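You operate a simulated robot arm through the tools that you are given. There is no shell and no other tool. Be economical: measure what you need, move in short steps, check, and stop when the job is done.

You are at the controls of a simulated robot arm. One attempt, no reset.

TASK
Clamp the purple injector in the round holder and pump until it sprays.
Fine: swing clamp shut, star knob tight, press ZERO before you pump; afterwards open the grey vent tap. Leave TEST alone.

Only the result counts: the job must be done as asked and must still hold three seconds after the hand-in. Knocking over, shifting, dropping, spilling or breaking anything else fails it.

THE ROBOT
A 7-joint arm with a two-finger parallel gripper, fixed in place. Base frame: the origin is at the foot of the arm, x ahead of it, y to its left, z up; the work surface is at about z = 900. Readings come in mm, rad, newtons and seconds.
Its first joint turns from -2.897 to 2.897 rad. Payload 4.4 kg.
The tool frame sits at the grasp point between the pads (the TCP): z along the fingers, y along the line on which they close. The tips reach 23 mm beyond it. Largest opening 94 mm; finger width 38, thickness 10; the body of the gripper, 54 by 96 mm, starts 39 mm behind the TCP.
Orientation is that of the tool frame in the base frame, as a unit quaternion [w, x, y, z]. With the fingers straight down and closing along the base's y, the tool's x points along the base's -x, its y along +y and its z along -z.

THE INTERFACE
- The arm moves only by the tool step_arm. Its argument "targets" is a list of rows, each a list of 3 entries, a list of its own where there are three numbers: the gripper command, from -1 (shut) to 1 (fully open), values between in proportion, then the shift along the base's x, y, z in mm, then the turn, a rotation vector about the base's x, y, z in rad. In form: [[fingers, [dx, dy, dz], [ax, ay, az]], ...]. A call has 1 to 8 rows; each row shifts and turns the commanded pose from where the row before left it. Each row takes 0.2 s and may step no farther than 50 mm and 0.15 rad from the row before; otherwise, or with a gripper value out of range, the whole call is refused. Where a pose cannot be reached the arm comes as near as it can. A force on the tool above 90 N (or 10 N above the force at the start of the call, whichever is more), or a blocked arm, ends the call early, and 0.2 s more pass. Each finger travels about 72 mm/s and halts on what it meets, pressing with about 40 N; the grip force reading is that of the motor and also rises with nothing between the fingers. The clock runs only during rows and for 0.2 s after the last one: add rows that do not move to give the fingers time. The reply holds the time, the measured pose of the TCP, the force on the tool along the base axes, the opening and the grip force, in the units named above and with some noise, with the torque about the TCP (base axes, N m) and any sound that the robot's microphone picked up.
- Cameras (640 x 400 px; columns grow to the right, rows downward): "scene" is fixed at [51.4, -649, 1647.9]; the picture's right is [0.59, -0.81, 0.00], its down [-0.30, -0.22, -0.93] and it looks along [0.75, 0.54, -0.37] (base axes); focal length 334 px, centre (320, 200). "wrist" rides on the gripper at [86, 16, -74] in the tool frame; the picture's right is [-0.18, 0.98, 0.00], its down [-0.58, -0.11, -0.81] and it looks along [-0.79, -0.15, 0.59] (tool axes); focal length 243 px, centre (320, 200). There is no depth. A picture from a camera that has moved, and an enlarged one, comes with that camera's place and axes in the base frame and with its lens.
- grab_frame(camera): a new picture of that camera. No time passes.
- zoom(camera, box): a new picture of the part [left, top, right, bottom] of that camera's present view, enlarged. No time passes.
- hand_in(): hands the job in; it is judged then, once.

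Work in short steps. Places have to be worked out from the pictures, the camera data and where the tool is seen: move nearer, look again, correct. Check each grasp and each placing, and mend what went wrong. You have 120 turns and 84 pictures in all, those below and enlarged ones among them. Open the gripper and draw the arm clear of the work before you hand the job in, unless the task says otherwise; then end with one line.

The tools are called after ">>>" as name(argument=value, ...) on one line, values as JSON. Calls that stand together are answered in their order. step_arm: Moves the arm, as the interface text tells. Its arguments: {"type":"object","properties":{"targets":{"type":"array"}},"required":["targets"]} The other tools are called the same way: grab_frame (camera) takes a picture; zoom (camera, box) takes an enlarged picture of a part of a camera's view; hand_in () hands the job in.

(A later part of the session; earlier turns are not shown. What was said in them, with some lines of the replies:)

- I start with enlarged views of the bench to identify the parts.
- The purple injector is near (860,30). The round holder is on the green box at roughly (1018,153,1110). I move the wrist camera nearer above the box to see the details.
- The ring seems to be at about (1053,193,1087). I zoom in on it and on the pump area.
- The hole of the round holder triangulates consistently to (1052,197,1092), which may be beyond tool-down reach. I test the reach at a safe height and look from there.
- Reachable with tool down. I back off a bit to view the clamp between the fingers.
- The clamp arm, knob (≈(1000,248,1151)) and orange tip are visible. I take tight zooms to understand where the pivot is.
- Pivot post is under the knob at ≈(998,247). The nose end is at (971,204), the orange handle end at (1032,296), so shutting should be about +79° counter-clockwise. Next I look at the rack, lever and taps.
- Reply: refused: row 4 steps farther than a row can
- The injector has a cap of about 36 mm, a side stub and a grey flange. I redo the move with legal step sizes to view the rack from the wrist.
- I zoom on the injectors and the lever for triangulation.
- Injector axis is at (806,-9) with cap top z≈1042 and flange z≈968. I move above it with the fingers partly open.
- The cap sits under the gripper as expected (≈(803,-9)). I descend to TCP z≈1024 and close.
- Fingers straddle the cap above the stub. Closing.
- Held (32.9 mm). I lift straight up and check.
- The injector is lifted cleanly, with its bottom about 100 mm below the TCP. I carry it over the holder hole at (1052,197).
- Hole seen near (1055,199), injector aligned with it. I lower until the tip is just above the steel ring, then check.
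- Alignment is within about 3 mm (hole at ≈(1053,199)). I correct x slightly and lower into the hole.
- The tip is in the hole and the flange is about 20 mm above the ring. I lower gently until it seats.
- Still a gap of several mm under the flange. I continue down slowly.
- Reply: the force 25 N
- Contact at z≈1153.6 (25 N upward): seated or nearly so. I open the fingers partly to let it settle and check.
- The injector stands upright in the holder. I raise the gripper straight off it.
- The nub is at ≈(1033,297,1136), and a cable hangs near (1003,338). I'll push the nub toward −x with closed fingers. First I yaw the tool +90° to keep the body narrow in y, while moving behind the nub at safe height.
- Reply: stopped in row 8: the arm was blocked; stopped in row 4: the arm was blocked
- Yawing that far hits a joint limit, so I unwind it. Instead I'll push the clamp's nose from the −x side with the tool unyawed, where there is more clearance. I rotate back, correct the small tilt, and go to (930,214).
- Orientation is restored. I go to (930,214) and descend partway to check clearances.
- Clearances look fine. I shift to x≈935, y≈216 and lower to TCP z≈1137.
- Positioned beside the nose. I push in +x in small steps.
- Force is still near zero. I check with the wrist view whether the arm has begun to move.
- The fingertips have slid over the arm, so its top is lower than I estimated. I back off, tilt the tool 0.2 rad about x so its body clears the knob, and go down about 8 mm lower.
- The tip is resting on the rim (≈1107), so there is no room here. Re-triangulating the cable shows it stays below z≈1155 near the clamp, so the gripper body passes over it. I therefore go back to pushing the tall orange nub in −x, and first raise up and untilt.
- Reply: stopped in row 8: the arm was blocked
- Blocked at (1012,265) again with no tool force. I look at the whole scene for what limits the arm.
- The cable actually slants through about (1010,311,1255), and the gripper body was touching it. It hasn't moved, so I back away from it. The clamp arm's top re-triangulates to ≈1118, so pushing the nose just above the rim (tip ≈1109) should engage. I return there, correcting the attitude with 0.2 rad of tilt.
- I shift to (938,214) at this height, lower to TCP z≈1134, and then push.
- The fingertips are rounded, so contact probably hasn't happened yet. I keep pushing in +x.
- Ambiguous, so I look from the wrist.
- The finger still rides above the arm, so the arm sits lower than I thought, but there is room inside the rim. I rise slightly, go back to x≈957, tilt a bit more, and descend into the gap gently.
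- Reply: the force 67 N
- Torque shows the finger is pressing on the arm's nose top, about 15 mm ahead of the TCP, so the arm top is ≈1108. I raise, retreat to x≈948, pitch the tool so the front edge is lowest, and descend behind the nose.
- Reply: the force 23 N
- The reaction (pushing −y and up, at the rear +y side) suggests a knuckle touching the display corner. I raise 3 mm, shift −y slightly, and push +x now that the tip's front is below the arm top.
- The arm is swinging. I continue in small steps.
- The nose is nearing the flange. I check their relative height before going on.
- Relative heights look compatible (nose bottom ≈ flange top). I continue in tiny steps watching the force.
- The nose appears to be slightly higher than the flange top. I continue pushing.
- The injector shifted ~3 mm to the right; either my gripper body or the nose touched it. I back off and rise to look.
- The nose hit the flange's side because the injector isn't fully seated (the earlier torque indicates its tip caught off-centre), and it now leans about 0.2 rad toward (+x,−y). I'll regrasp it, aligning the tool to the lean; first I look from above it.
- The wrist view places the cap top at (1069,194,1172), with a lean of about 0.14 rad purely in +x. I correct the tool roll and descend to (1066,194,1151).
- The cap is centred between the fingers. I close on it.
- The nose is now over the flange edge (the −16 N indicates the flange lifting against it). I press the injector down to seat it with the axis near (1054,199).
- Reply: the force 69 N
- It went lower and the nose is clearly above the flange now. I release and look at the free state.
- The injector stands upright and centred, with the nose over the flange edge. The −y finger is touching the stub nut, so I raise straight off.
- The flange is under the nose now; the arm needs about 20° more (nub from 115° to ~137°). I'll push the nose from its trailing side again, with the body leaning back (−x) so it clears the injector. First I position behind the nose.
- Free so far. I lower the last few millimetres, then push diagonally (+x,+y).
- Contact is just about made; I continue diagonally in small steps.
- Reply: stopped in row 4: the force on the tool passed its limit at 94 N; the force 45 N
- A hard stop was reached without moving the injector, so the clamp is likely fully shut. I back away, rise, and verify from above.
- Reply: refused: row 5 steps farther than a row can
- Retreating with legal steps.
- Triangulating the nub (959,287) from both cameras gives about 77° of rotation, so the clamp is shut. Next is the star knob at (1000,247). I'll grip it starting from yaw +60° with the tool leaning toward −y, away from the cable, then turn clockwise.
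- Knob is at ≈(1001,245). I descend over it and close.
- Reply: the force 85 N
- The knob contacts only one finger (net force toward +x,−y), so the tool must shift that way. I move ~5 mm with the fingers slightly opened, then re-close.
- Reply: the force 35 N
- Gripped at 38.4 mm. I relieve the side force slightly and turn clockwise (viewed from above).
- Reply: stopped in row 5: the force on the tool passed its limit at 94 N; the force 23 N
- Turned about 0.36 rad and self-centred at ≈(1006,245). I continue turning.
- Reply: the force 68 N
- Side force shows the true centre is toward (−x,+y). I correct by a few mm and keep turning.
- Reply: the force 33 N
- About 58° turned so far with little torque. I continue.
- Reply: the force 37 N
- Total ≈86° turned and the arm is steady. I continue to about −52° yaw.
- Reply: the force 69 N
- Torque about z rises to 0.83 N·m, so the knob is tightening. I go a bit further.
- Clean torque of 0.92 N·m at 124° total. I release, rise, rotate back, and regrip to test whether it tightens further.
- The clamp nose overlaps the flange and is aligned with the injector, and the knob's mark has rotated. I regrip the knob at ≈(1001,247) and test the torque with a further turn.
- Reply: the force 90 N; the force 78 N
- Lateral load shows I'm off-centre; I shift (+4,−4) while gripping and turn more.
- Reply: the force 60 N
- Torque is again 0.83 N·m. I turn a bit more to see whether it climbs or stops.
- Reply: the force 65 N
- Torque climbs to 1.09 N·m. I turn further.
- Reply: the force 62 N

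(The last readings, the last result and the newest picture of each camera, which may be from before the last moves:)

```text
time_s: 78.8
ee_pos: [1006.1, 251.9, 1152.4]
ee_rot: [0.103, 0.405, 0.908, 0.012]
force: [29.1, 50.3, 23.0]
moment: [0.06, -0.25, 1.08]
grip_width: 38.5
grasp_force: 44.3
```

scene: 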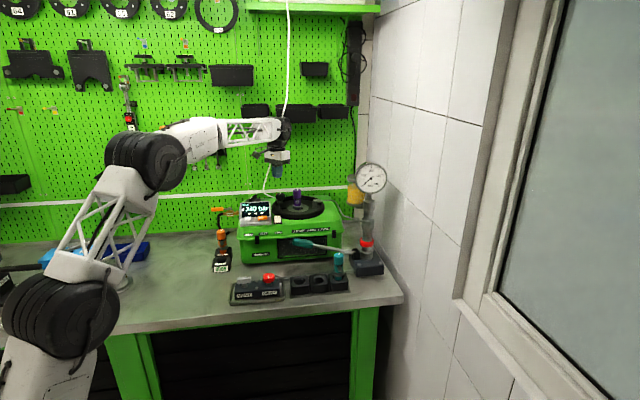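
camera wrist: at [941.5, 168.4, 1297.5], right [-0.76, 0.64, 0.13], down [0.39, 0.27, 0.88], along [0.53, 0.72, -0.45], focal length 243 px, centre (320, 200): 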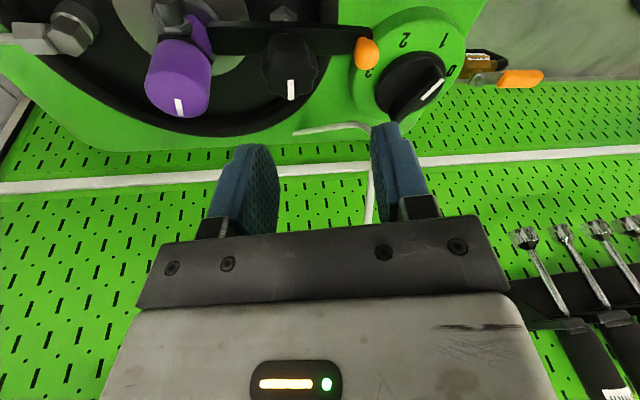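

The torque plateaus at ~1.1 N·m, consistent with a tight knob (grip slipping). I release, rise, rotate back upright and check once.

>>> step_arm(targets=[[0.2, [0, 0, 0], [0, 0, 0]], [0.2, [0, 0, 0], [0, 0, 0]], [0.2, [0, -2, 45], [0, 0, 0]], [0.2, [-20, -10, 30], [0, 0, 0.15]], [0.2, [-20, -10, 10], [0, 0, 0.15]], [0.2, [-20, 0, 0], [0, 0, 0.15]], [0.2, [-10, 0, 0], [0, 0, 0.15]], [0.2, [0, 0, 0], [0, 0, 0.15]]])

>>> step_arm(targets=[[-1, [0, 0, 0], [0, 0, 0.09]], [-1, [0, 0, 0], [-0.05, 0.087, 0]], [-1, [0, 0, 0], [-0.05, 0.086, 0]], [-1, [0, 0, 0], [0, 0, 0]]])

>>> grab_frame(camera="wrist")

```text
time_s: 80.6
ee_pos: [934.5, 228.5, 1238.4]
ee_rot: [0.091, 0.042, 0.994, 0.049]
force: [-0.9, 0.5, 0.1]
moment: [-0.01, 0.01, 0.03]
grip_width: 56.4
grasp_force: 0.1
```

```text
time_s: 81.6
ee_pos: [936.0, 226.7, 1238.2]
ee_rot: [0.002, -0.001, 1.0, 0.002]
force: [0.1, -0.3, -0.1]
moment: [0.03, -0.01, -0.03]
grip_width: 0.1
grasp_force: 39.8
```

```text
10 pictures are left
camera wrist: at [849.5, 243.7, 1313.4], right [0.18, 0.98, 0.01], down [0.58, -0.11, 0.81], along [0.79, -0.14, -0.59], focal length 243 px, centre (320, 200)
```

wrist: 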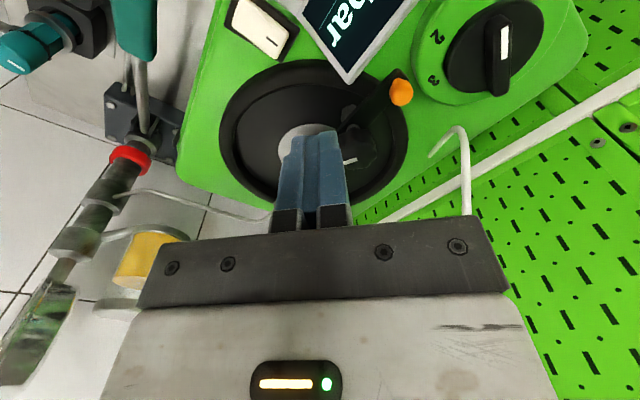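

Next is ZERO, triangulated at (821,252,1113); TEST is at (860,212). I yaw −0.75 so the finger lies parallel to the button row, and approach above ZERO.

>>> step_arm(targets=[[-1, [-25, 5, 0], [0, 0, -0.15]], [-1, [-25, 6, 0], [0, 0, -0.15]], [-1, [-25, 6, 0], [0, 0, -0.15]], [-1, [-25, 6, -10], [0, 0, -0.15]], [-1, [-17, 4, -30], [0, 0, -0.15]], [-1, [0, 0, -35], [0, 0, 0]], [-1, [0, 0, 0], [0, 0, 0]]])

>>> zoom(camera="scene", box=[230, 175, 310, 225])

```text
time_s: 83.2
ee_pos: [817.8, 255.5, 1162.6]
ee_rot: [0.003, 0.365, 0.931, 0.002]
force: [0.5, 0.2, 0.4]
moment: [0.04, 0.01, 0.0]
grip_width: 0.0
grasp_force: 40.0
```

```text
8.00 times, centred on (270, 200) of scene
camera zoom: at [51.4, -649.0, 1647.9], right [0.59, -0.81, 0.0], down [-0.3, -0.22, -0.93], along [0.75, 0.54, -0.37], focal length 2669 px, centre (720, 200)
```

zoom: 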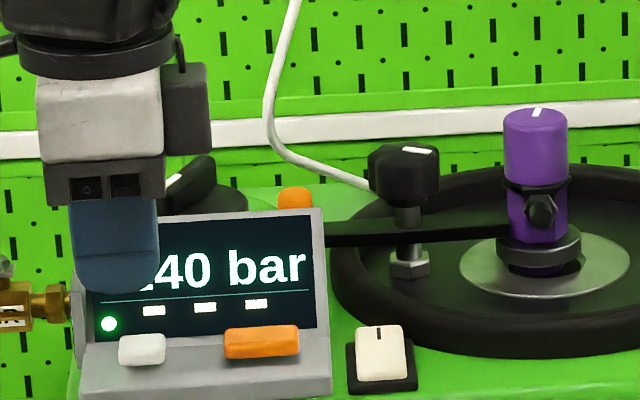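

The display dot is now green. The finger would land ~4 mm left of the button centre, so I correct by (+3,−3) and press down gently.

>>> step_arm(targets=[[-1, [3, -3, -10], [0, 0, 0]], [-1, [0, 0, -8], [0, 0, 0]], [-1, [0, 0, -4], [0, 0, 0]], [-1, [0, 0, -3], [0, 0, 0]], [-1, [0, 0, 0], [0, 0, 0]]])

```text
time_s: 84.4
ee_pos: [821.3, 251.7, 1137.3]
ee_rot: [0.003, 0.365, 0.931, 0.001]
force: [0.1, -0.8, 0.2]
moment: [0.04, 0.0, -0.01]
grip_width: 0.0
grasp_force: 39.9
```

No contact yet (tip ≈1114). I continue down in 3 mm steps.

>>> step_arm(targets=[[-1, [0, 0, -3], [0, 0, 0]], [-1, [0, 0, -3], [0, 0, 0]], [-1, [0, 0, 0], [0, 0, 0]]])

```text
time_s: 85.2
ee_pos: [822.3, 252.0, 1133.2]
ee_rot: [0.003, 0.366, 0.93, 0.001]
force: [-0.1, 0.7, 0.0]
moment: [0.01, 0.03, 0.0]
grip_width: 0.0
grasp_force: 40.4
```

>>> step_arm(targets=[[-1, [0, 0, -3], [0, 0, 0]], [-1, [0, 0, 0], [0, 0, 0]]])

>>> zoom(camera="scene", box=[230, 190, 294, 230])

```text
time_s: 85.8
ee_pos: [820.9, 250.3, 1129.9]
ee_rot: [0.003, 0.365, 0.931, 0.001]
force: [-0.9, -0.1, -0.4]
moment: [0.02, 0.02, 0.03]
grip_width: 0.1
grasp_force: 40.3
```

```text
10.00 times, centred on (262, 210) of scene
camera zoom: at [51.4, -649.0, 1647.9], right [0.59, -0.81, 0.0], down [-0.3, -0.22, -0.93], along [0.75, 0.54, -0.37], focal length 3337 px, centre (900, 100)
```

zoom: 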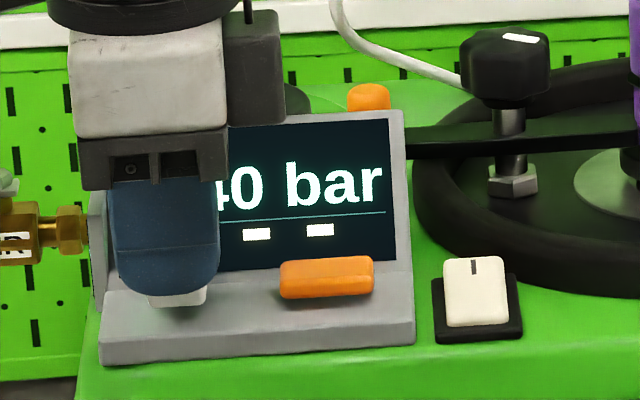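

The finger is right over the button. I shift (+2,−3) and press further down.

>>> step_arm(targets=[[-1, [2, -3, -2], [0, 0, 0]], [-1, [0, 0, -3], [0, 0, 0]], [-1, [0, 0, -3], [0, 0, 0]], [-1, [0, 0, 0], [0, 0, 0]]])

```text
time_s: 86.8
ee_pos: [822.9, 248.8, 1121.8]
ee_rot: [0.003, 0.366, 0.931, 0.002]
force: [0.3, -0.2, 2.3]
moment: [0.02, 0.0, -0.03]
grip_width: 0.0
grasp_force: 40.2
heard: click
```

Click heard: ZERO is pressed. Next is the lever: handle mid at ≈(895,50,1039), pivot ≈(992,−116,1007), box lip close behind it. I'll grip the handle with the tool leaned ~45° outward, so I rise, move in front of it and tilt.

>>> step_arm(targets=[[-1, [0, 0, 45], [0, 0, 0]], [-1, [0, 0, 20], [0, 0, -0.15]], [0, [2, -45, 0], [0, 0, -0.15]], [0.2, [2, -46, 0], [0.075, -0.129, 0]], [0.2, [2, -46, 0], [0.075, -0.129, 0]], [0.2, [2, -46, 0], [0.075, -0.129, 0]], [0.2, [2, -45, 0], [0.075, -0.129, 0]], [0.2, [0, 0, -10], [0.075, -0.129, 0]]])

>>> grab_frame(camera="wrist")

```text
time_s: 88.6
ee_pos: [833.9, 20.9, 1178.1]
ee_rot: [0.184, 0.467, 0.804, 0.318]
force: [0.2, -0.1, 0.1]
moment: [0.0, 0.0, 0.02]
grip_width: 56.3
grasp_force: 0.0
```

```text
7 pictures are left
camera wrist: at [757.1, 77.1, 1243.7], right [0.71, 0.2, 0.67], down [-0.26, -0.82, 0.51], along [0.65, -0.54, -0.53], focal length 243 px, centre (320, 200)
```

wrist: 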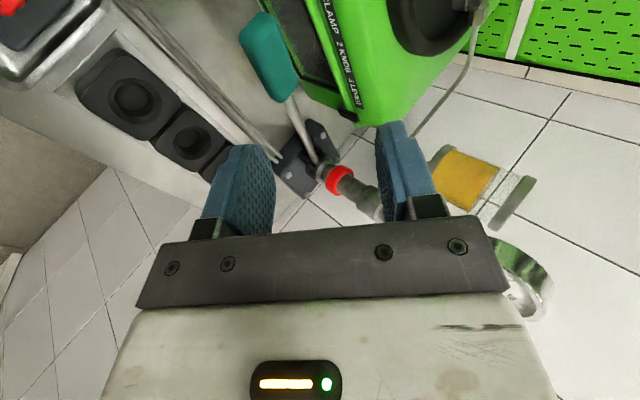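

The handle centre is confirmed at (894,55,1039), direction (−0.65,0.76). I adjust yaw and lean to about 60° and move to the approach point (829,8,1085).

>>> step_arm(targets=[[0, [-5, -13, 0], [0, 0, 0.15]], [0, [0, 0, -20], [0.0975, -0.114, 0]], [0, [0, 0, -35], [0.0975, -0.114, 0]], [0, [0, 0, -38], [0, 0, 0]], [0, [0, 0, 0], [0, 0, 0]]])

>>> grab_frame(camera="wrist")

```text
time_s: 89.8
ee_pos: [829.9, 8.6, 1084.5]
ee_rot: [0.213, 0.377, 0.778, 0.455]
force: [-0.2, -0.5, 0.2]
moment: [0.01, 0.01, 0.01]
grip_width: 46.8
grasp_force: 0.0
```

```text
6 pictures are left
camera wrist: at [732.1, 39.6, 1136.2], right [0.5, 0.15, 0.85], down [-0.22, -0.93, 0.3], along [0.84, -0.34, -0.43], focal length 243 px, centre (320, 200)
```

wrist: 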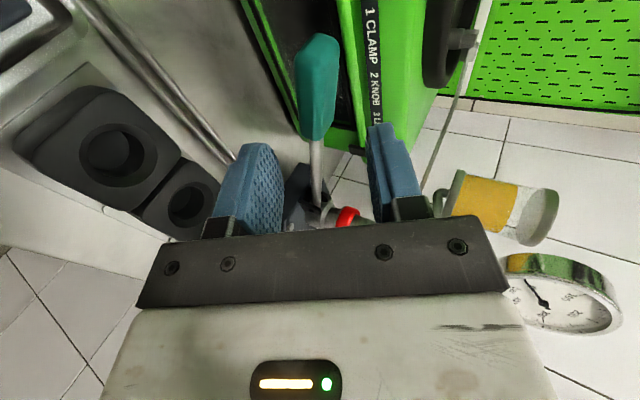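

Alignment along the closing axis is within 1 mm. I advance 80 mm along the tool axis and close on the handle.

>>> step_arm(targets=[[0, [18, 14.6, -13.2], [0, 0, 0]], [0, [18, 14.6, -13.2], [0, 0, 0]], [0, [18, 14.6, -13.1], [0, 0, 0]], [-1, [0, 0, 0], [0, 0, 0]], [-1, [0, 0, 0], [0, 0, 0]], [-1, [0, 0, 0], [0, 0, 0]]])

```text
time_s: 91.2
ee_pos: [881.2, 51.1, 1042.3]
ee_rot: [0.213, 0.378, 0.778, 0.454]
force: [-28.8, -22.8, -7.5]
moment: [1.3, 1.19, -1.27]
grip_width: 43.6
grasp_force: 45.5
```

Width 43.6 with an outward push is unexpected, so I look.

>>> zoom(camera="scene", box=[262, 215, 358, 275])

```text
6.67 times, centred on (310, 245) of scene
camera zoom: at [51.4, -649.0, 1647.9], right [0.59, -0.81, 0.0], down [-0.3, -0.22, -0.93], along [0.75, 0.54, -0.37], focal length 2224 px, centre (387, -100)
```

zoom: 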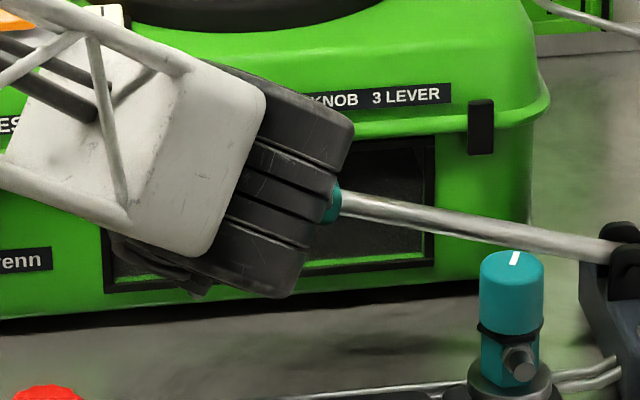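

The torque about the tool axis (+2.1 N·m) suggests the handle slopes relative to the pads. I loosen, rotate +0.18 rad about the tool axis, and close again.

>>> step_arm(targets=[[0.1, [0, 0, 0], [0, 0, 0]], [0.1, [0, 0, 0], [0.061, 0.049, -0.044]], [0.1, [0, 0, 0], [0.061, 0.049, -0.044]], [-1, [0, 0, 0], [0, 0, 0]], [-1, [0, 0, 0], [0, 0, 0]], [-1, [0, 0, 0], [0, 0, 0]]])

```text
time_s: 92.6
ee_pos: [882.4, 52.5, 1043.8]
ee_rot: [0.17, 0.446, 0.741, 0.472]
force: [-22.0, -4.7, -4.9]
moment: [1.58, 0.94, -0.96]
grip_width: 36.1
grasp_force: 45.1
```

Improved to 36.1 mm. I rotate a further 0.2 rad.

>>> step_arm(targets=[[0.0, [0, 0, 0], [0, 0, 0]], [0.0, [0, 0, 0], [0.068, 0.055, -0.049]], [0.0, [0, 0, 0], [0.068, 0.055, -0.049]], [-1, [0, 0, 0], [0, 0, 0]], [-1, [0, 0, 0], [0, 0, 0]], [-1, [0, 0, 0], [0, 0, 0]]])

```text
time_s: 94.0
ee_pos: [880.4, 52.4, 1041.4]
ee_rot: [0.121, 0.518, 0.693, 0.487]
force: [-61.0, -10.5, -22.5]
moment: [-0.77, -0.94, 0.85]
grip_width: 37.7
grasp_force: 45.5
```

Slightly over-rotated now, and pushed outward. I back out 6 mm, rotate −0.08, and re-close.

>>> step_arm(targets=[[0.0, [0, 0, 0], [0, 0, 0]], [0.0, [-4, -3.3, 3], [-0.054, -0.044, 0.039]], [0.0, [0, 0, 0], [0, 0, 0]], [-1, [0, 0, 0], [0, 0, 0]], [-1, [0, 0, 0], [0, 0, 0]], [-1, [0, 0, 0], [0, 0, 0]]])

```text
time_s: 95.5
ee_pos: [876.6, 49.5, 1042.4]
ee_rot: [0.14, 0.491, 0.713, 0.48]
force: [-20.2, -3.8, 3.7]
moment: [0.32, -0.45, 0.48]
grip_width: 32.7
grasp_force: 44.8
stopped in row 6: the force on the tool passed its limit at 93 N (the readings are from after the stop); the commanded pose is now the measured one
```

Gripped at 32.7 mm, aligned. First down-stroke, following the lever's arc.

>>> step_arm(targets=[[-1, [-2, 2, -9], [-0.04, -0.033, 0]], [-1, [-2, 2, -9], [-0.04, -0.033, 0]], [-1, [-1, 1, -10], [-0.04, -0.033, 0]], [-1, [-1, 1, -10], [-0.04, -0.033, 0]], [-1, [0, 0, 0], [0, 0, 0]]])

```text
time_s: 96.7
ee_pos: [869.0, 55.3, 1004.1]
ee_rot: [0.225, 0.444, 0.739, 0.454]
force: [-79.8, 17.2, 8.8]
moment: [0.95, 0.04, 1.75]
grip_width: 32.8
grasp_force: 45.0
```

The lever follows. I add a lateral correction and continue down to find the end of stroke.

>>> step_arm(targets=[[-1, [-6, 1, -4], [0, 0, 0]], [-1, [0, 0, -10], [-0.04, -0.033, 0]], [-1, [0, 0, -10], [-0.04, -0.033, 0]], [-1, [0, 0, -10], [-0.04, -0.033, 0]], [-1, [0, 0, 0], [0, 0, 0]]])

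```text
time_s: 97.9
ee_pos: [865.2, 55.6, 973.6]
ee_rot: [0.29, 0.407, 0.752, 0.43]
force: [-18.8, 9.5, 42.1]
moment: [1.34, -0.85, 0.69]
grip_width: 31.7
grasp_force: 45.2
```

Resistance of 42 N at z≈974. Now the up-stroke, reversing the path.

>>> step_arm(targets=[[-1, [0, 0, 10], [0.04, 0.033, 0]], [-1, [1, 0, 10], [0.04, 0.033, 0]], [-1, [2, -1, 10], [0.04, 0.033, 0]], [-1, [2, -1, 10], [0.04, 0.033, 0]], [-1, [2, -2, 10], [0.04, 0.033, 0]], [-1, [2, -2, 10], [0.04, 0.033, 0]], [-1, [1, 0, 8], [0.04, 0.033, 0]], [-1, [0, 0, 0], [0, 0, 0]]])

```text
time_s: 98.9
ee_pos: [868.0, 51.3, 1006.7]
ee_rot: [0.206, 0.455, 0.735, 0.459]
force: [-34.3, -9.2, 7.8]
moment: [0.03, -0.93, 1.17]
grip_width: 31.5
grasp_force: 44.3
stopped in row 5: the force on the tool passed its limit at 98 N (the readings are from after the stop); the commanded pose is now the measured one
```

The lateral load limits it; I shift outward and continue up.

>>> step_arm(targets=[[-1, [-4, -2, 3], [0, 0, 0]], [-1, [0, 0, 8], [0.035, 0.03, 0]], [-1, [0.5, -1, 8], [0.035, 0.03, 0]], [-1, [1, -1, 8], [0.035, 0.03, 0]], [-1, [1, -1, 8], [0.035, 0.03, 0]], [-1, [0, 0, 0], [0, 0, 0]]])

```text
time_s: 100.3
ee_pos: [867.9, 45.6, 1040.3]
ee_rot: [0.129, 0.497, 0.711, 0.48]
force: [48.0, -34.8, -8.4]
moment: [-1.44, -1.68, -0.78]
grip_width: 29.8
grasp_force: 44.2
```

Second down-stroke along the better fitted path.

>>> step_arm(targets=[[-1, [3, -1, -6], [-0.03, -0.025, 0]], [-1, [-3, 2.5, -10], [-0.04, -0.033, 0]], [-1, [-3, 2.5, -10], [-0.04, -0.033, 0]], [-1, [-3, 2.5, -10], [-0.04, -0.033, 0]], [-1, [-1, 1, -10], [-0.04, -0.033, 0]], [-1, [-0.5, 0.5, -10], [-0.04, -0.033, 0]], [-1, [0, 0, -10], [-0.04, -0.033, 0]], [-1, [0, 0, -4], [0, 0, 0]]])

```text
time_s: 100.9
ee_pos: [865.3, 49.7, 1027.5]
ee_rot: [0.156, 0.48, 0.723, 0.471]
force: [-39.6, -11.2, 11.0]
moment: [-0.93, -0.84, 0.95]
grip_width: 29.4
grasp_force: 44.1
stopped in row 2: the force on the tool passed its limit at 95 N (the readings are from after the stop); the commanded pose is now the measured one
```

Rigid gripping jams sideways. I loosen the fingers so they only cage the handle (≈38 mm), shift outward slightly, and stroke down.

>>> step_arm(targets=[[-0.18, [0, 0, 0], [0, 0, 0]], [-0.18, [-2, -2, 0], [0, 0, 0]], [-0.18, [-1, 1, -10], [-0.04, -0.033, 0]], [-0.18, [-1, 1, -12], [-0.04, -0.033, 0]], [-0.18, [-1, 1, -12], [-0.04, -0.033, 0]], [-0.18, [-1, 1, -12], [-0.04, -0.033, 0]], [-0.18, [0, 0, -10], [-0.04, -0.033, 0]], [-0.18, [0, 0, 0], [0, 0, 0]]])

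```text
time_s: 102.7
ee_pos: [861.0, 49.8, 970.6]
ee_rot: [0.262, 0.422, 0.751, 0.435]
force: [-2.5, -1.4, 7.0]
moment: [0.27, -0.14, 0.1]
grip_width: 40.8
grasp_force: 2.4
```

Works smoothly. I finish the down-stroke a bit lower, then do an up-stroke.

>>> step_arm(targets=[[-0.18, [0, 0, -10], [-0.03, -0.025, 0]], [-0.18, [0, 0, 14], [0.04, 0.033, 0]], [-0.18, [0.5, 0, 14], [0.05, 0.042, 0]], [-0.18, [1, -1, 14], [0.05, 0.042, 0]], [-0.18, [1, -1, 14], [0.04, 0.033, 0]], [-0.18, [1, -1, 14], [0.04, 0.033, 0]], [-0.18, [1, -1, 12], [0.03, 0.025, 0]], [-0.18, [0, 0, 0], [0, 0, 0]]])

```text
time_s: 104.5
ee_pos: [864.3, 47.1, 1042.0]
ee_rot: [0.145, 0.486, 0.719, 0.474]
force: [-0.5, -0.6, 0.8]
moment: [0.02, 0.03, 0.03]
grip_width: 38.8
grasp_force: 0.6
```

I check with the wrist camera that the handle is still between the fingers, and look at the gauge.

>>> grab_frame(camera="wrist")

```text
4 pictures are left
camera wrist: at [781.6, 80.2, 1115.8], right [0.64, -0.08, 0.76], down [-0.32, -0.93, 0.17], along [0.7, -0.35, -0.62], focal length 243 px, centre (320, 200)
```

wrist: 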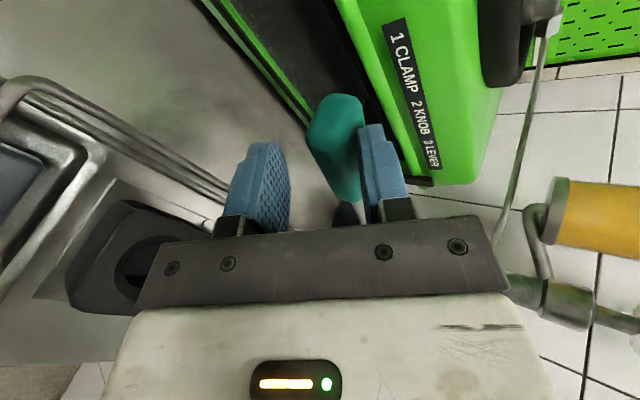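

The handle is caged. I do full strokes, one per call, listening for the spray.

>>> step_arm(targets=[[-0.18, [-1, 1, -25], [-0.08, -0.066, 0]], [-0.18, [-1, 1, -25], [-0.08, -0.066, 0]], [-0.18, [-1, 1, -24], [-0.08, -0.066, 0]], [-0.18, [0, 0, -8], [0, 0, 0]], [-0.18, [0, 0, 8], [0, 0, 0]], [-0.18, [1, -1, 24], [0.08, 0.066, 0]], [-0.18, [1, -1, 25], [0.08, 0.066, 0]], [-0.18, [1, -1, 28], [0.08, 0.066, 0]]])

>>> step_arm(targets=[[-0.18, [-1, 1, -28], [-0.08, -0.066, 0]], [-0.18, [-1, 1, -25], [-0.08, -0.066, 0]], [-0.18, [-1, 1, -24], [-0.08, -0.066, 0]], [-0.18, [0, 0, -8], [0, 0, 0]], [-0.18, [0, 0, 8], [0, 0, 0]], [-0.18, [1, -1, 24], [0.08, 0.066, 0]], [-0.18, [1, -1, 25], [0.08, 0.066, 0]], [-0.18, [1, -1, 28], [0.08, 0.066, 0]]])

```text
time_s: 106.3
ee_pos: [862.9, 46.1, 1046.3]
ee_rot: [0.143, 0.487, 0.72, 0.474]
force: [-0.3, 0.5, -0.4]
moment: [0.02, -0.06, 0.01]
grip_width: 38.6
grasp_force: 0.1
```

```text
time_s: 108.1
ee_pos: [864.6, 46.2, 1045.1]
ee_rot: [0.143, 0.487, 0.719, 0.475]
force: [1.1, 0.1, -0.6]
moment: [-0.01, 0.02, 0.01]
grip_width: 38.3
grasp_force: 0.1
```

No sound yet. I check the force at the bottom of a stroke.

>>> step_arm(targets=[[-0.18, [-1, 1, -28], [-0.08, -0.066, 0]], [-0.18, [-1, 1, -25], [-0.08, -0.066, 0]], [-0.18, [-1, 1, -24], [-0.08, -0.066, 0]], [-0.18, [0, 0, -8], [0, 0, 0]]])

>>> grab_frame(camera="wrist")

```text
time_s: 109.1
ee_pos: [863.1, 49.4, 965.3]
ee_rot: [0.275, 0.416, 0.751, 0.432]
force: [-41.9, -18.6, 53.8]
moment: [2.01, -1.4, 1.1]
grip_width: 50.0
grasp_force: 13.3
```

```text
3 pictures are left
camera wrist: at [767.5, 96.8, 1011.5], right [0.47, 0.12, 0.87], down [-0.37, -0.87, 0.32], along [0.8, -0.48, -0.37], focal length 243 px, centre (320, 200)
```

wrist: 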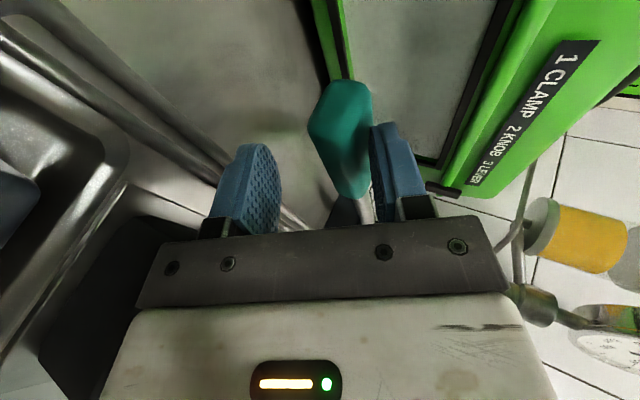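

The handle follows and resists at ~54 N at the bottom, so pressure is building. I keep stroking (up then down per call).

>>> step_arm(targets=[[-0.18, [1, -1, 24], [0.04, 0.033, 0]], [-0.18, [1, -1, 30], [0.1, 0.082, 0]], [-0.18, [1, -1, 31], [0.1, 0.083, 0]], [-0.18, [0, 0, 0], [0, 0, 0]], [-0.18, [-1, 1, -28], [-0.08, -0.066, 0]], [-0.18, [-1, 1, -25], [-0.08, -0.066, 0]], [-0.18, [-1, 1, -24], [-0.08, -0.066, 0]], [-0.18, [0, 0, -8], [0, 0, 0]]])

>>> step_arm(targets=[[-0.18, [1, -1, 24], [0.04, 0.033, 0]], [-0.18, [1, -1, 30], [0.1, 0.082, 0]], [-0.18, [1, -1, 31], [0.1, 0.083, 0]], [-0.18, [0, 0, 0], [0, 0, 0]], [-0.18, [-1, 1, -28], [-0.08, -0.066, 0]], [-0.18, [-1, 1, -25], [-0.08, -0.066, 0]], [-0.18, [-1, 1, -24], [-0.08, -0.066, 0]], [-0.18, [0, 0, -8], [0, 0, 0]]])

```text
time_s: 110.9
ee_pos: [862.5, 49.1, 967.3]
ee_rot: [0.274, 0.415, 0.752, 0.432]
force: [-39.7, -16.6, 51.3]
moment: [1.85, -1.3, 1.09]
grip_width: 49.5
grasp_force: 12.3
```

```text
time_s: 112.7
ee_pos: [862.3, 49.3, 966.0]
ee_rot: [0.274, 0.416, 0.752, 0.432]
force: [-38.6, -21.6, 52.4]
moment: [1.91, -1.3, 0.91]
grip_width: 49.2
grasp_force: 12.6
```

The force is identical each time (lower stop). I test how far up the lever travels, since a fuller stroke may be needed.

>>> step_arm(targets=[[-0.18, [1, -1, 24], [0.04, 0.033, 0]], [-0.18, [1, -1, 30], [0.1, 0.082, 0]], [-0.18, [1, -1, 31], [0.1, 0.083, 0]], [-0.18, [2, -2, 15], [0.06, 0.05, 0]], [-0.18, [2, -3, 15], [0.06, 0.05, 0]], [-0.18, [0, 0, 0], [0, 0, 0]]])

```text
time_s: 114.1
ee_pos: [868.4, 41.2, 1075.2]
ee_rot: [0.078, 0.518, 0.695, 0.492]
force: [0.2, 0.2, 0.1]
moment: [-0.01, 0.01, -0.02]
grip_width: 38.6
grasp_force: 0.0
```

>>> step_arm(targets=[[-0.18, [3, -3, 15], [0.06, 0.05, 0]], [-0.18, [4, -4, 15], [0.06, 0.05, 0]], [-0.18, [4, -4, 15], [0.06, 0.05, 0]], [-0.18, [0, 0, 0], [0, 0, 0]]])

>>> zoom(camera="scene", box=[230, 150, 400, 256])

```text
time_s: 115.1
ee_pos: [879.6, 31.1, 1121.4]
ee_rot: [-0.021, 0.557, 0.653, 0.512]
force: [0.0, -0.1, -0.8]
moment: [0.01, -0.03, -0.01]
grip_width: 38.3
grasp_force: 0.1
```

```text
3.76 times, centred on (315, 203) of scene
camera zoom: at [51.4, -649.0, 1647.9], right [0.59, -0.81, 0.0], down [-0.3, -0.22, -0.93], along [0.75, 0.54, -0.37], focal length 1256 px, centre (339, 189)
```

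zoom: 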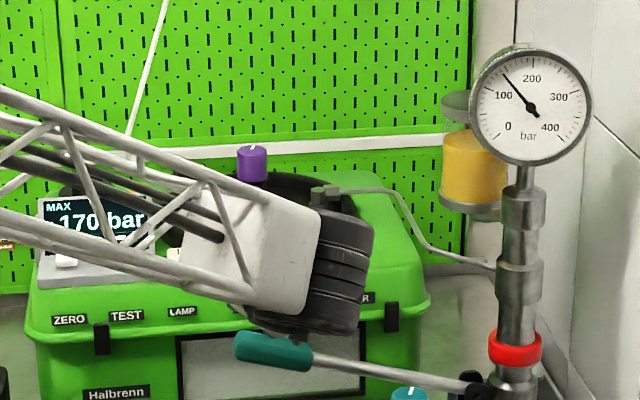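

The display now reads MAX 170 bar, the gauge shows ~150, and the lever returns to its rest height by itself. I only lost the handle by going too high. I retreat outward, return to the earlier pose, and re-approach the handle.

>>> step_arm(targets=[[0, [-23, -19.5, 0], [0, 0, 0]], [0, [-23, -19.5, 0], [0, 0, 0]], [0, [-4, 4, -15], [-0.06, -0.05, 0]], [0, [-4, 4, -15], [-0.06, -0.05, 0]], [0, [-3, 3, -15], [-0.06, -0.05, 0]], [0, [-2, 3, -15], [-0.06, -0.05, 0]], [0, [-2, 2, -15], [-0.06, -0.05, 0]], [0, [0, 0, 0], [0, 0, 0]]])

>>> step_arm(targets=[[0, [15, 13, 0], [0, 0, 0]], [0, [15, 13, 0], [0, 0, 0]], [0, [16, 13, 0], [0, 0, 0]], [-0.18, [0, 0, 0], [0, 0, 0]], [-0.18, [0, 0, 0], [0, 0, 0]]])

```text
time_s: 116.9
ee_pos: [818.4, 7.8, 1046.6]
ee_rot: [0.144, 0.487, 0.719, 0.474]
force: [-0.5, -0.1, -0.3]
moment: [-0.01, 0.01, -0.03]
grip_width: 46.8
grasp_force: 0.1
```

```text
time_s: 118.1
ee_pos: [865.6, 46.6, 1046.3]
ee_rot: [0.144, 0.486, 0.72, 0.475]
force: [-0.7, -0.2, 0.4]
moment: [0.01, -0.03, 0.01]
grip_width: 38.7
grasp_force: 0.1
```

Back in place. I continue full strokes (down then up), listening for the spray.

>>> step_arm(targets=[[-0.18, [-1, 1, -28], [-0.08, -0.066, 0]], [-0.18, [-1, 1, -25], [-0.08, -0.066, 0]], [-0.18, [-1, 1, -24], [-0.08, -0.066, 0]], [-0.18, [0, 0, -10], [0, 0, 0]], [-0.18, [0, 0, 10], [0, 0, 0]], [-0.18, [1, -1, 24], [0.08, 0.066, 0]], [-0.18, [1, -1, 25], [0.08, 0.066, 0]], [-0.18, [1, -1, 28], [0.08, 0.066, 0]]])

>>> step_arm(targets=[[-0.18, [-1, 1, -28], [-0.08, -0.066, 0]], [-0.18, [-1, 1, -25], [-0.08, -0.066, 0]], [-0.18, [-1, 1, -24], [-0.08, -0.066, 0]], [-0.18, [0, 0, -10], [0, 0, 0]], [-0.18, [0, 0, 10], [0, 0, 0]], [-0.18, [1, -1, 24], [0.08, 0.066, 0]], [-0.18, [1, -1, 25], [0.08, 0.066, 0]], [-0.18, [1, -1, 28], [0.08, 0.066, 0]]])

>>> step_arm(targets=[[-0.18, [-1, 1, -28], [-0.08, -0.066, 0]], [-0.18, [-1, 1, -25], [-0.08, -0.066, 0]], [-0.18, [-1, 1, -24], [-0.08, -0.066, 0]], [-0.18, [0, 0, -10], [0, 0, 0]], [-0.18, [0, 0, 10], [0, 0, 0]], [-0.18, [1, -1, 24], [0.08, 0.066, 0]], [-0.18, [1, -1, 25], [0.08, 0.066, 0]], [-0.18, [1, -1, 28], [0.08, 0.066, 0]]])

```text
time_s: 119.9
ee_pos: [864.8, 47.0, 1044.1]
ee_rot: [0.143, 0.486, 0.72, 0.475]
force: [-0.2, -0.1, -0.5]
moment: [0.03, 0.01, 0.0]
grip_width: 38.4
grasp_force: 0.1
```

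```text
time_s: 121.7
ee_pos: [864.4, 45.2, 1045.4]
ee_rot: [0.143, 0.488, 0.718, 0.474]
force: [-0.4, -0.6, 0.2]
moment: [-0.01, -0.06, -0.01]
grip_width: 38.5
grasp_force: 0.1
```

```text
time_s: 123.5
ee_pos: [863.1, 48.3, 1044.3]
ee_rot: [0.143, 0.486, 0.72, 0.474]
force: [-0.1, -0.2, -0.6]
moment: [0.04, -0.02, 0.01]
grip_width: 38.6
grasp_force: 0.0
```

No spray yet. I make a deeper down-stroke and read the state at the bottom.

>>> step_arm(targets=[[-0.18, [-1, 1, -28], [-0.08, -0.066, 0]], [-0.18, [-1, 1, -25], [-0.08, -0.066, 0]], [-0.18, [-1, 1, -24], [-0.08, -0.066, 0]], [-0.18, [0, 0, -10], [-0.04, -0.033, 0]], [-0.18, [0, 0, -10], [-0.04, -0.033, 0]], [-0.18, [0, 0, 0], [0, 0, 0]]])

```text
time_s: 124.6
ee_pos: [864.5, 47.6, 969.3]
ee_rot: [0.303, 0.398, 0.754, 0.425]
force: [-7.9, 1.0, 22.8]
moment: [0.72, -0.41, 0.32]
grip_width: 46.2
grasp_force: 8.9
stopped in row 5: the force on the tool passed its limit at 112 N (the readings are from after the stop); the commanded pose is now the measured one
```

That was a hard stop at the bottom, so strokes are complete. I continue with several quick strokes in one go.

>>> step_arm(targets=[[-0.18, [0, 0, 6], [0.04, 0.033, 0]], [-0.18, [1, -1, 22], [0.09, 0.075, 0]], [-0.18, [1, -1, 24], [0.09, 0.075, 0]], [-0.18, [0, -1, 24], [0.08, 0.066, 0]], [-0.18, [-1, 1, -28], [-0.08, -0.066, 0]], [-0.18, [-1, 1, -25], [-0.08, -0.066, 0]], [-0.18, [-1, 1, -24], [-0.08, -0.066, 0]], [-0.18, [0, 0, -3], [0, 0, 0]]])

>>> step_arm(targets=[[-0.18, [1, -1, 26], [0.08, 0.066, 0]], [-0.18, [1, -1, 26], [0.08, 0.066, 0]], [-0.18, [1, -1, 28], [0.08, 0.066, 0]], [-0.18, [0, 0, 0], [0, 0, 0]], [-0.18, [-1, 1, -28], [-0.08, -0.066, 0]], [-0.18, [-1, 1, -25], [-0.08, -0.066, 0]], [-0.18, [-1, 1, -24], [-0.08, -0.066, 0]], [-0.18, [0, 0, -3], [0, 0, 0]]])

>>> step_arm(targets=[[-0.18, [1, -1, 26], [0.08, 0.066, 0]], [-0.18, [1, -1, 26], [0.08, 0.066, 0]], [-0.18, [1, -1, 28], [0.08, 0.066, 0]], [-0.18, [0, 0, 0], [0, 0, 0]], [-0.18, [-1, 1, -28], [-0.08, -0.066, 0]], [-0.18, [-1, 1, -25], [-0.08, -0.066, 0]], [-0.18, [-1, 1, -24], [-0.08, -0.066, 0]], [-0.18, [0, 0, -3], [0, 0, 0]]])

```text
time_s: 126.4
ee_pos: [863.4, 47.6, 966.2]
ee_rot: [0.274, 0.418, 0.749, 0.436]
force: [-33.9, -27.1, 50.1]
moment: [1.95, -1.26, 0.68]
grip_width: 49.4
grasp_force: 12.1
```

```text
time_s: 128.2
ee_pos: [862.6, 47.2, 965.7]
ee_rot: [0.273, 0.417, 0.749, 0.437]
force: [-35.9, -22.2, 50.0]
moment: [1.85, -1.29, 0.87]
grip_width: 49.2
grasp_force: 12.4
```

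```text
time_s: 130.0
ee_pos: [864.7, 46.9, 966.8]
ee_rot: [0.273, 0.417, 0.749, 0.438]
force: [-38.1, -21.8, 51.5]
moment: [1.91, -1.28, 0.93]
grip_width: 49.3
grasp_force: 12.2
```

No sound, but MAX 170 may already be the opening pressure with the needle falling back. I look at display, injector and gauge now, while at the bottom of a stroke.

>>> zoom(camera="scene", box=[230, 155, 390, 255])

```text
4.00 times, centred on (310, 205) of scene
camera zoom: at [51.4, -649.0, 1647.9], right [0.59, -0.81, 0.0], down [-0.3, -0.22, -0.93], along [0.75, 0.54, -0.37], focal length 1335 px, centre (360, 180)
```

zoom: 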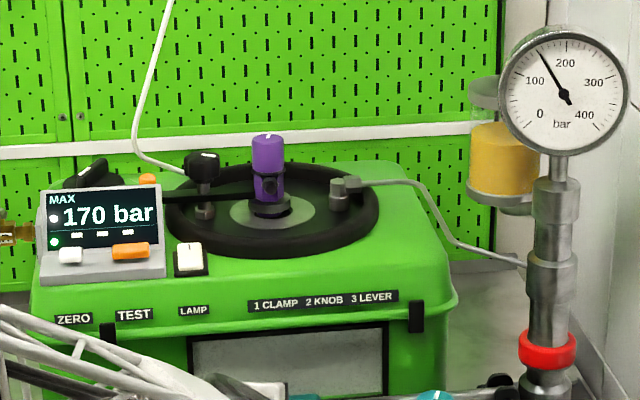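

MAX stays at 170 bar after many more strokes with the needle near 155, so the injector is opening (spraying) at 170. Now I return the lever up, retreat from the handle and rise.

>>> step_arm(targets=[[-0.18, [1, -1, 26], [0.08, 0.066, 0]], [-0.18, [1, -1, 26], [0.08, 0.066, 0]], [-0.18, [1, -1, 27], [0.08, 0.066, 0]], [0, [0, 0, 0], [0, 0, 0]], [0, [-23, -19.5, 0], [0, 0, 0]], [0, [-23, -19.5, 0], [0, 0, 0]], [0, [-10, -8, 30], [0, 0, 0]], [0, [0, 0, 20], [0, 0, 0]]])

>>> step_arm(targets=[[0, [-17, 15.4, 3], [-0.104, 0.0786, 0.0546]], [0, [-17, 15.4, 3], [-0.104, 0.0786, 0.0546]], [0, [-17, 15.4, 3], [-0.104, 0.0786, 0.0546]], [0, [-17, 15.4, 3], [-0.104, 0.0786, 0.0546]], [0, [-17, 15.4, 0], [-0.104, 0.0786, 0.0546]], [0, [-17, 15.4, 0], [-0.104, 0.0786, 0.0546]], [0, [-17, 15.4, 0], [-0.104, 0.0786, 0.0546]], [0, [-17, 15.4, 0], [-0.104, 0.0786, 0.0546]]])

```text
time_s: 131.8
ee_pos: [809.3, -1.7, 1090.7]
ee_rot: [0.143, 0.489, 0.715, 0.479]
force: [-0.3, -1.1, 0.1]
moment: [0.01, -0.03, -0.01]
grip_width: 46.9
grasp_force: 0.1
```

```text
time_s: 133.6
ee_pos: [672.9, 121.2, 1102.4]
ee_rot: [0.002, 0.35, 0.937, 0.005]
force: [-0.2, 0.2, -0.7]
moment: [-0.01, 0.0, 0.01]
grip_width: 46.8
grasp_force: 0.1
```

Above the tap. I lower to z≈1060 and use the last picture for precise alignment.

>>> step_arm(targets=[[0, [-2, 1, -22], [0, 0, 0]], [0, [0, 0, -20], [0, 0, 0]], [0, [0, 0, 0], [0, 0, 0]]])

>>> grab_frame(camera="wrist")

```text
time_s: 134.4
ee_pos: [670.9, 124.6, 1061.2]
ee_rot: [0.003, 0.35, 0.937, 0.006]
force: [-1.2, 0.4, -0.4]
moment: [0.0, 0.03, -0.05]
grip_width: 47.0
grasp_force: 0.0
```

```text
0 pictures are left
camera wrist: at [617.0, 191.4, 1135.3], right [0.78, 0.62, 0.01], down [0.36, -0.47, 0.8], along [0.51, -0.63, -0.59], focal length 243 px, centre (320, 200)
```

wrist: 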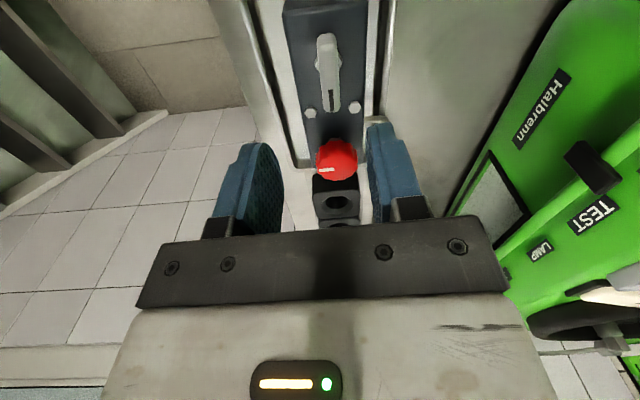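

Tap bar centre triangulates to ≈(674.5,128,965), parallel to the finger faces. I shift (+4,+3), descend to TCP z≈980 and close.

>>> step_arm(targets=[[0, [4, 3, -30], [0, 0, 0]], [0, [0, 0, -30], [0, 0, 0]], [0, [0, 0, -15], [0, 0, 0]], [0, [0, 0, -6], [0, 0, 0]], [0, [0, 0, 0], [0, 0, 0]]])

>>> step_arm(targets=[[-1, [0, 0, 0], [0, 0, 0]], [-1, [0, 0, 0], [0, 0, 0]], [-1, [0, 0, 0], [0, 0, 0]]])

```text
time_s: 135.6
ee_pos: [677.0, 126.0, 979.3]
ee_rot: [0.002, 0.35, 0.937, 0.005]
force: [0.0, 0.0, 0.0]
moment: [-0.04, -0.01, 0.0]
grip_width: 46.9
grasp_force: 0.1
```

```text
time_s: 136.6
ee_pos: [678.2, 128.1, 979.5]
ee_rot: [0.003, 0.35, 0.937, 0.009]
force: [20.7, 22.2, -14.1]
moment: [-0.17, 0.19, 0.0]
grip_width: 12.6
grasp_force: 44.7
stopped in row 3: the force on the tool passed its limit at 93 N (the readings are from after the stop); the commanded pose is now the measured one
```

The bar is gripped (12.6 mm). I try turning it counter-clockwise first in small steps and read the torque.

>>> step_arm(targets=[[-1, [2, 2, 0], [0, 0, 0]], [-1, [0, 0, 0], [0, 0, 0.12]], [-1, [0, 0, 0], [0, 0, 0.12]], [-1, [0, 0, 0], [0, 0, 0.12]], [-1, [0, 0, 0], [0, 0, 0]]])

```text
time_s: 137.8
ee_pos: [677.6, 128.7, 980.7]
ee_rot: [0.0, 0.176, 0.984, 0.008]
force: [-36.9, -45.1, 2.0]
moment: [-1.31, 0.87, 0.05]
grip_width: 13.0
grasp_force: 45.1
```

It turns freely counter-clockwise. I correct the centre and continue the quarter turn.

>>> step_arm(targets=[[-1, [-3, -4, 0], [0, 0, 0.12]], [-1, [0, 0, 0], [0, 0, 0.12]], [-1, [0, 0, 0], [0, 0, 0.12]], [-1, [0, 0, 0], [0, 0, 0]]])

>>> step_arm(targets=[[-1, [0, 0, 0], [0, 0, 0.12]], [-1, [0, 0, 0], [0, 0, 0.12]], [-1, [0, 0, 0], [0, 0, 0.12]], [-1, [0, 0, 0], [0, 0, 0]]])

```text
time_s: 138.6
ee_pos: [677.4, 128.6, 979.5]
ee_rot: [0.002, 0.016, 1.0, 0.01]
force: [12.8, 31.1, -13.9]
moment: [-0.26, -0.26, -0.05]
grip_width: 13.0
grasp_force: 45.2
stopped in row 3: the force on the tool passed its limit at 94 N (the readings are from after the stop); the commanded pose is now the measured one
```

```text
time_s: 139.6
ee_pos: [678.4, 128.2, 981.2]
ee_rot: [0.001, -0.164, 0.986, 0.01]
force: [11.0, 60.4, -9.4]
moment: [0.34, -0.59, -0.05]
grip_width: 13.1
grasp_force: 45.3
```

About 60° turned. I continue to the end.

>>> step_arm(targets=[[-1, [1, 4, 0], [0, 0, 0.1]], [-1, [0, 0, 0], [0, 0, 0.12]], [-1, [0, 0, 0], [0, 0, 0.12]], [-1, [0, 0, 0], [0, 0, 0]]])

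>>> step_arm(targets=[[-1, [0, 0, 0], [0, 0, 0.12]], [-1, [0, 0, 0], [0, 0, 0.12]], [-1, [0, 0, 0], [0, 0, 0]]])

```text
time_s: 140.6
ee_pos: [678.9, 129.7, 980.1]
ee_rot: [0.0, -0.327, 0.945, 0.009]
force: [3.6, -72.4, 5.1]
moment: [-1.87, -0.26, 0.13]
grip_width: 13.3
grasp_force: 45.2
```

```text
time_s: 141.3
ee_pos: [679.4, 130.0, 980.2]
ee_rot: [-0.001, -0.438, 0.899, 0.01]
force: [37.8, -65.5, -10.2]
moment: [-1.32, -0.98, -1.97]
grip_width: 16.2
grasp_force: 45.1
```

End stop reached at 93° (−2 N·m), so the vent is open. I release and draw straight up and clear.

>>> step_arm(targets=[[-1, [0, 0, 0], [0, 0, -0.05]], [0, [0, 0, 0], [0, 0, 0]], [0, [0, 0, 0], [0, 0, 0]], [0, [0, 0, 0], [0, 0, 0]], [0, [0, 0, 20], [0, 0, 0]], [0, [0, 0, 45], [0, 0, 0]], [0, [0, 0, 45], [0, 0, 0]], [0.5, [-20, 0, 45], [0, 0, 0]]])

>>> step_arm(targets=[[1, [-30, 0, 40], [0, 0, 0]], [1, [-30, 0, 40], [0, 0, 0]], [1, [0, 0, 45], [0, 0, 0]], [1, [0, 0, 0], [0, 0, 0]], [1, [0, 0, 0], [0, 0, 0]], [1, [0, 0, 0], [0, 0, 0]]])

```text
time_s: 143.2
ee_pos: [657.4, 133.1, 1134.1]
ee_rot: [-0.003, -0.416, 0.909, 0.01]
force: [-0.5, 0.5, -0.5]
moment: [-0.03, -0.01, 0.02]
grip_width: 70.5
grasp_force: 0.1
```

```text
time_s: 144.6
ee_pos: [595.7, 132.0, 1261.3]
ee_rot: [-0.002, -0.416, 0.909, 0.01]
force: [0.6, 1.2, -0.1]
moment: [0.01, 0.0, -0.02]
grip_width: 94.0
grasp_force: 0.1
```

The arm is clear and the gripper open. I hand in.

>>> hand_in()

```text
The job is handed in.
```

I clamped the injector, tightened the star knob, pressed ZERO (it clicked), pumped, and turned the vent tap open to its end stop. I never saw or heard a spray: I judged it was spraying because the display stayed at MAX 170 bar through further strokes. I was out of pictures by the time I turned the vent, so that step is judged by feel only. TEST was not pressed; along the way the gripper bumped the hanging cable, the pan rim and probably the display corner, and the cable looked unmoved afterwards.
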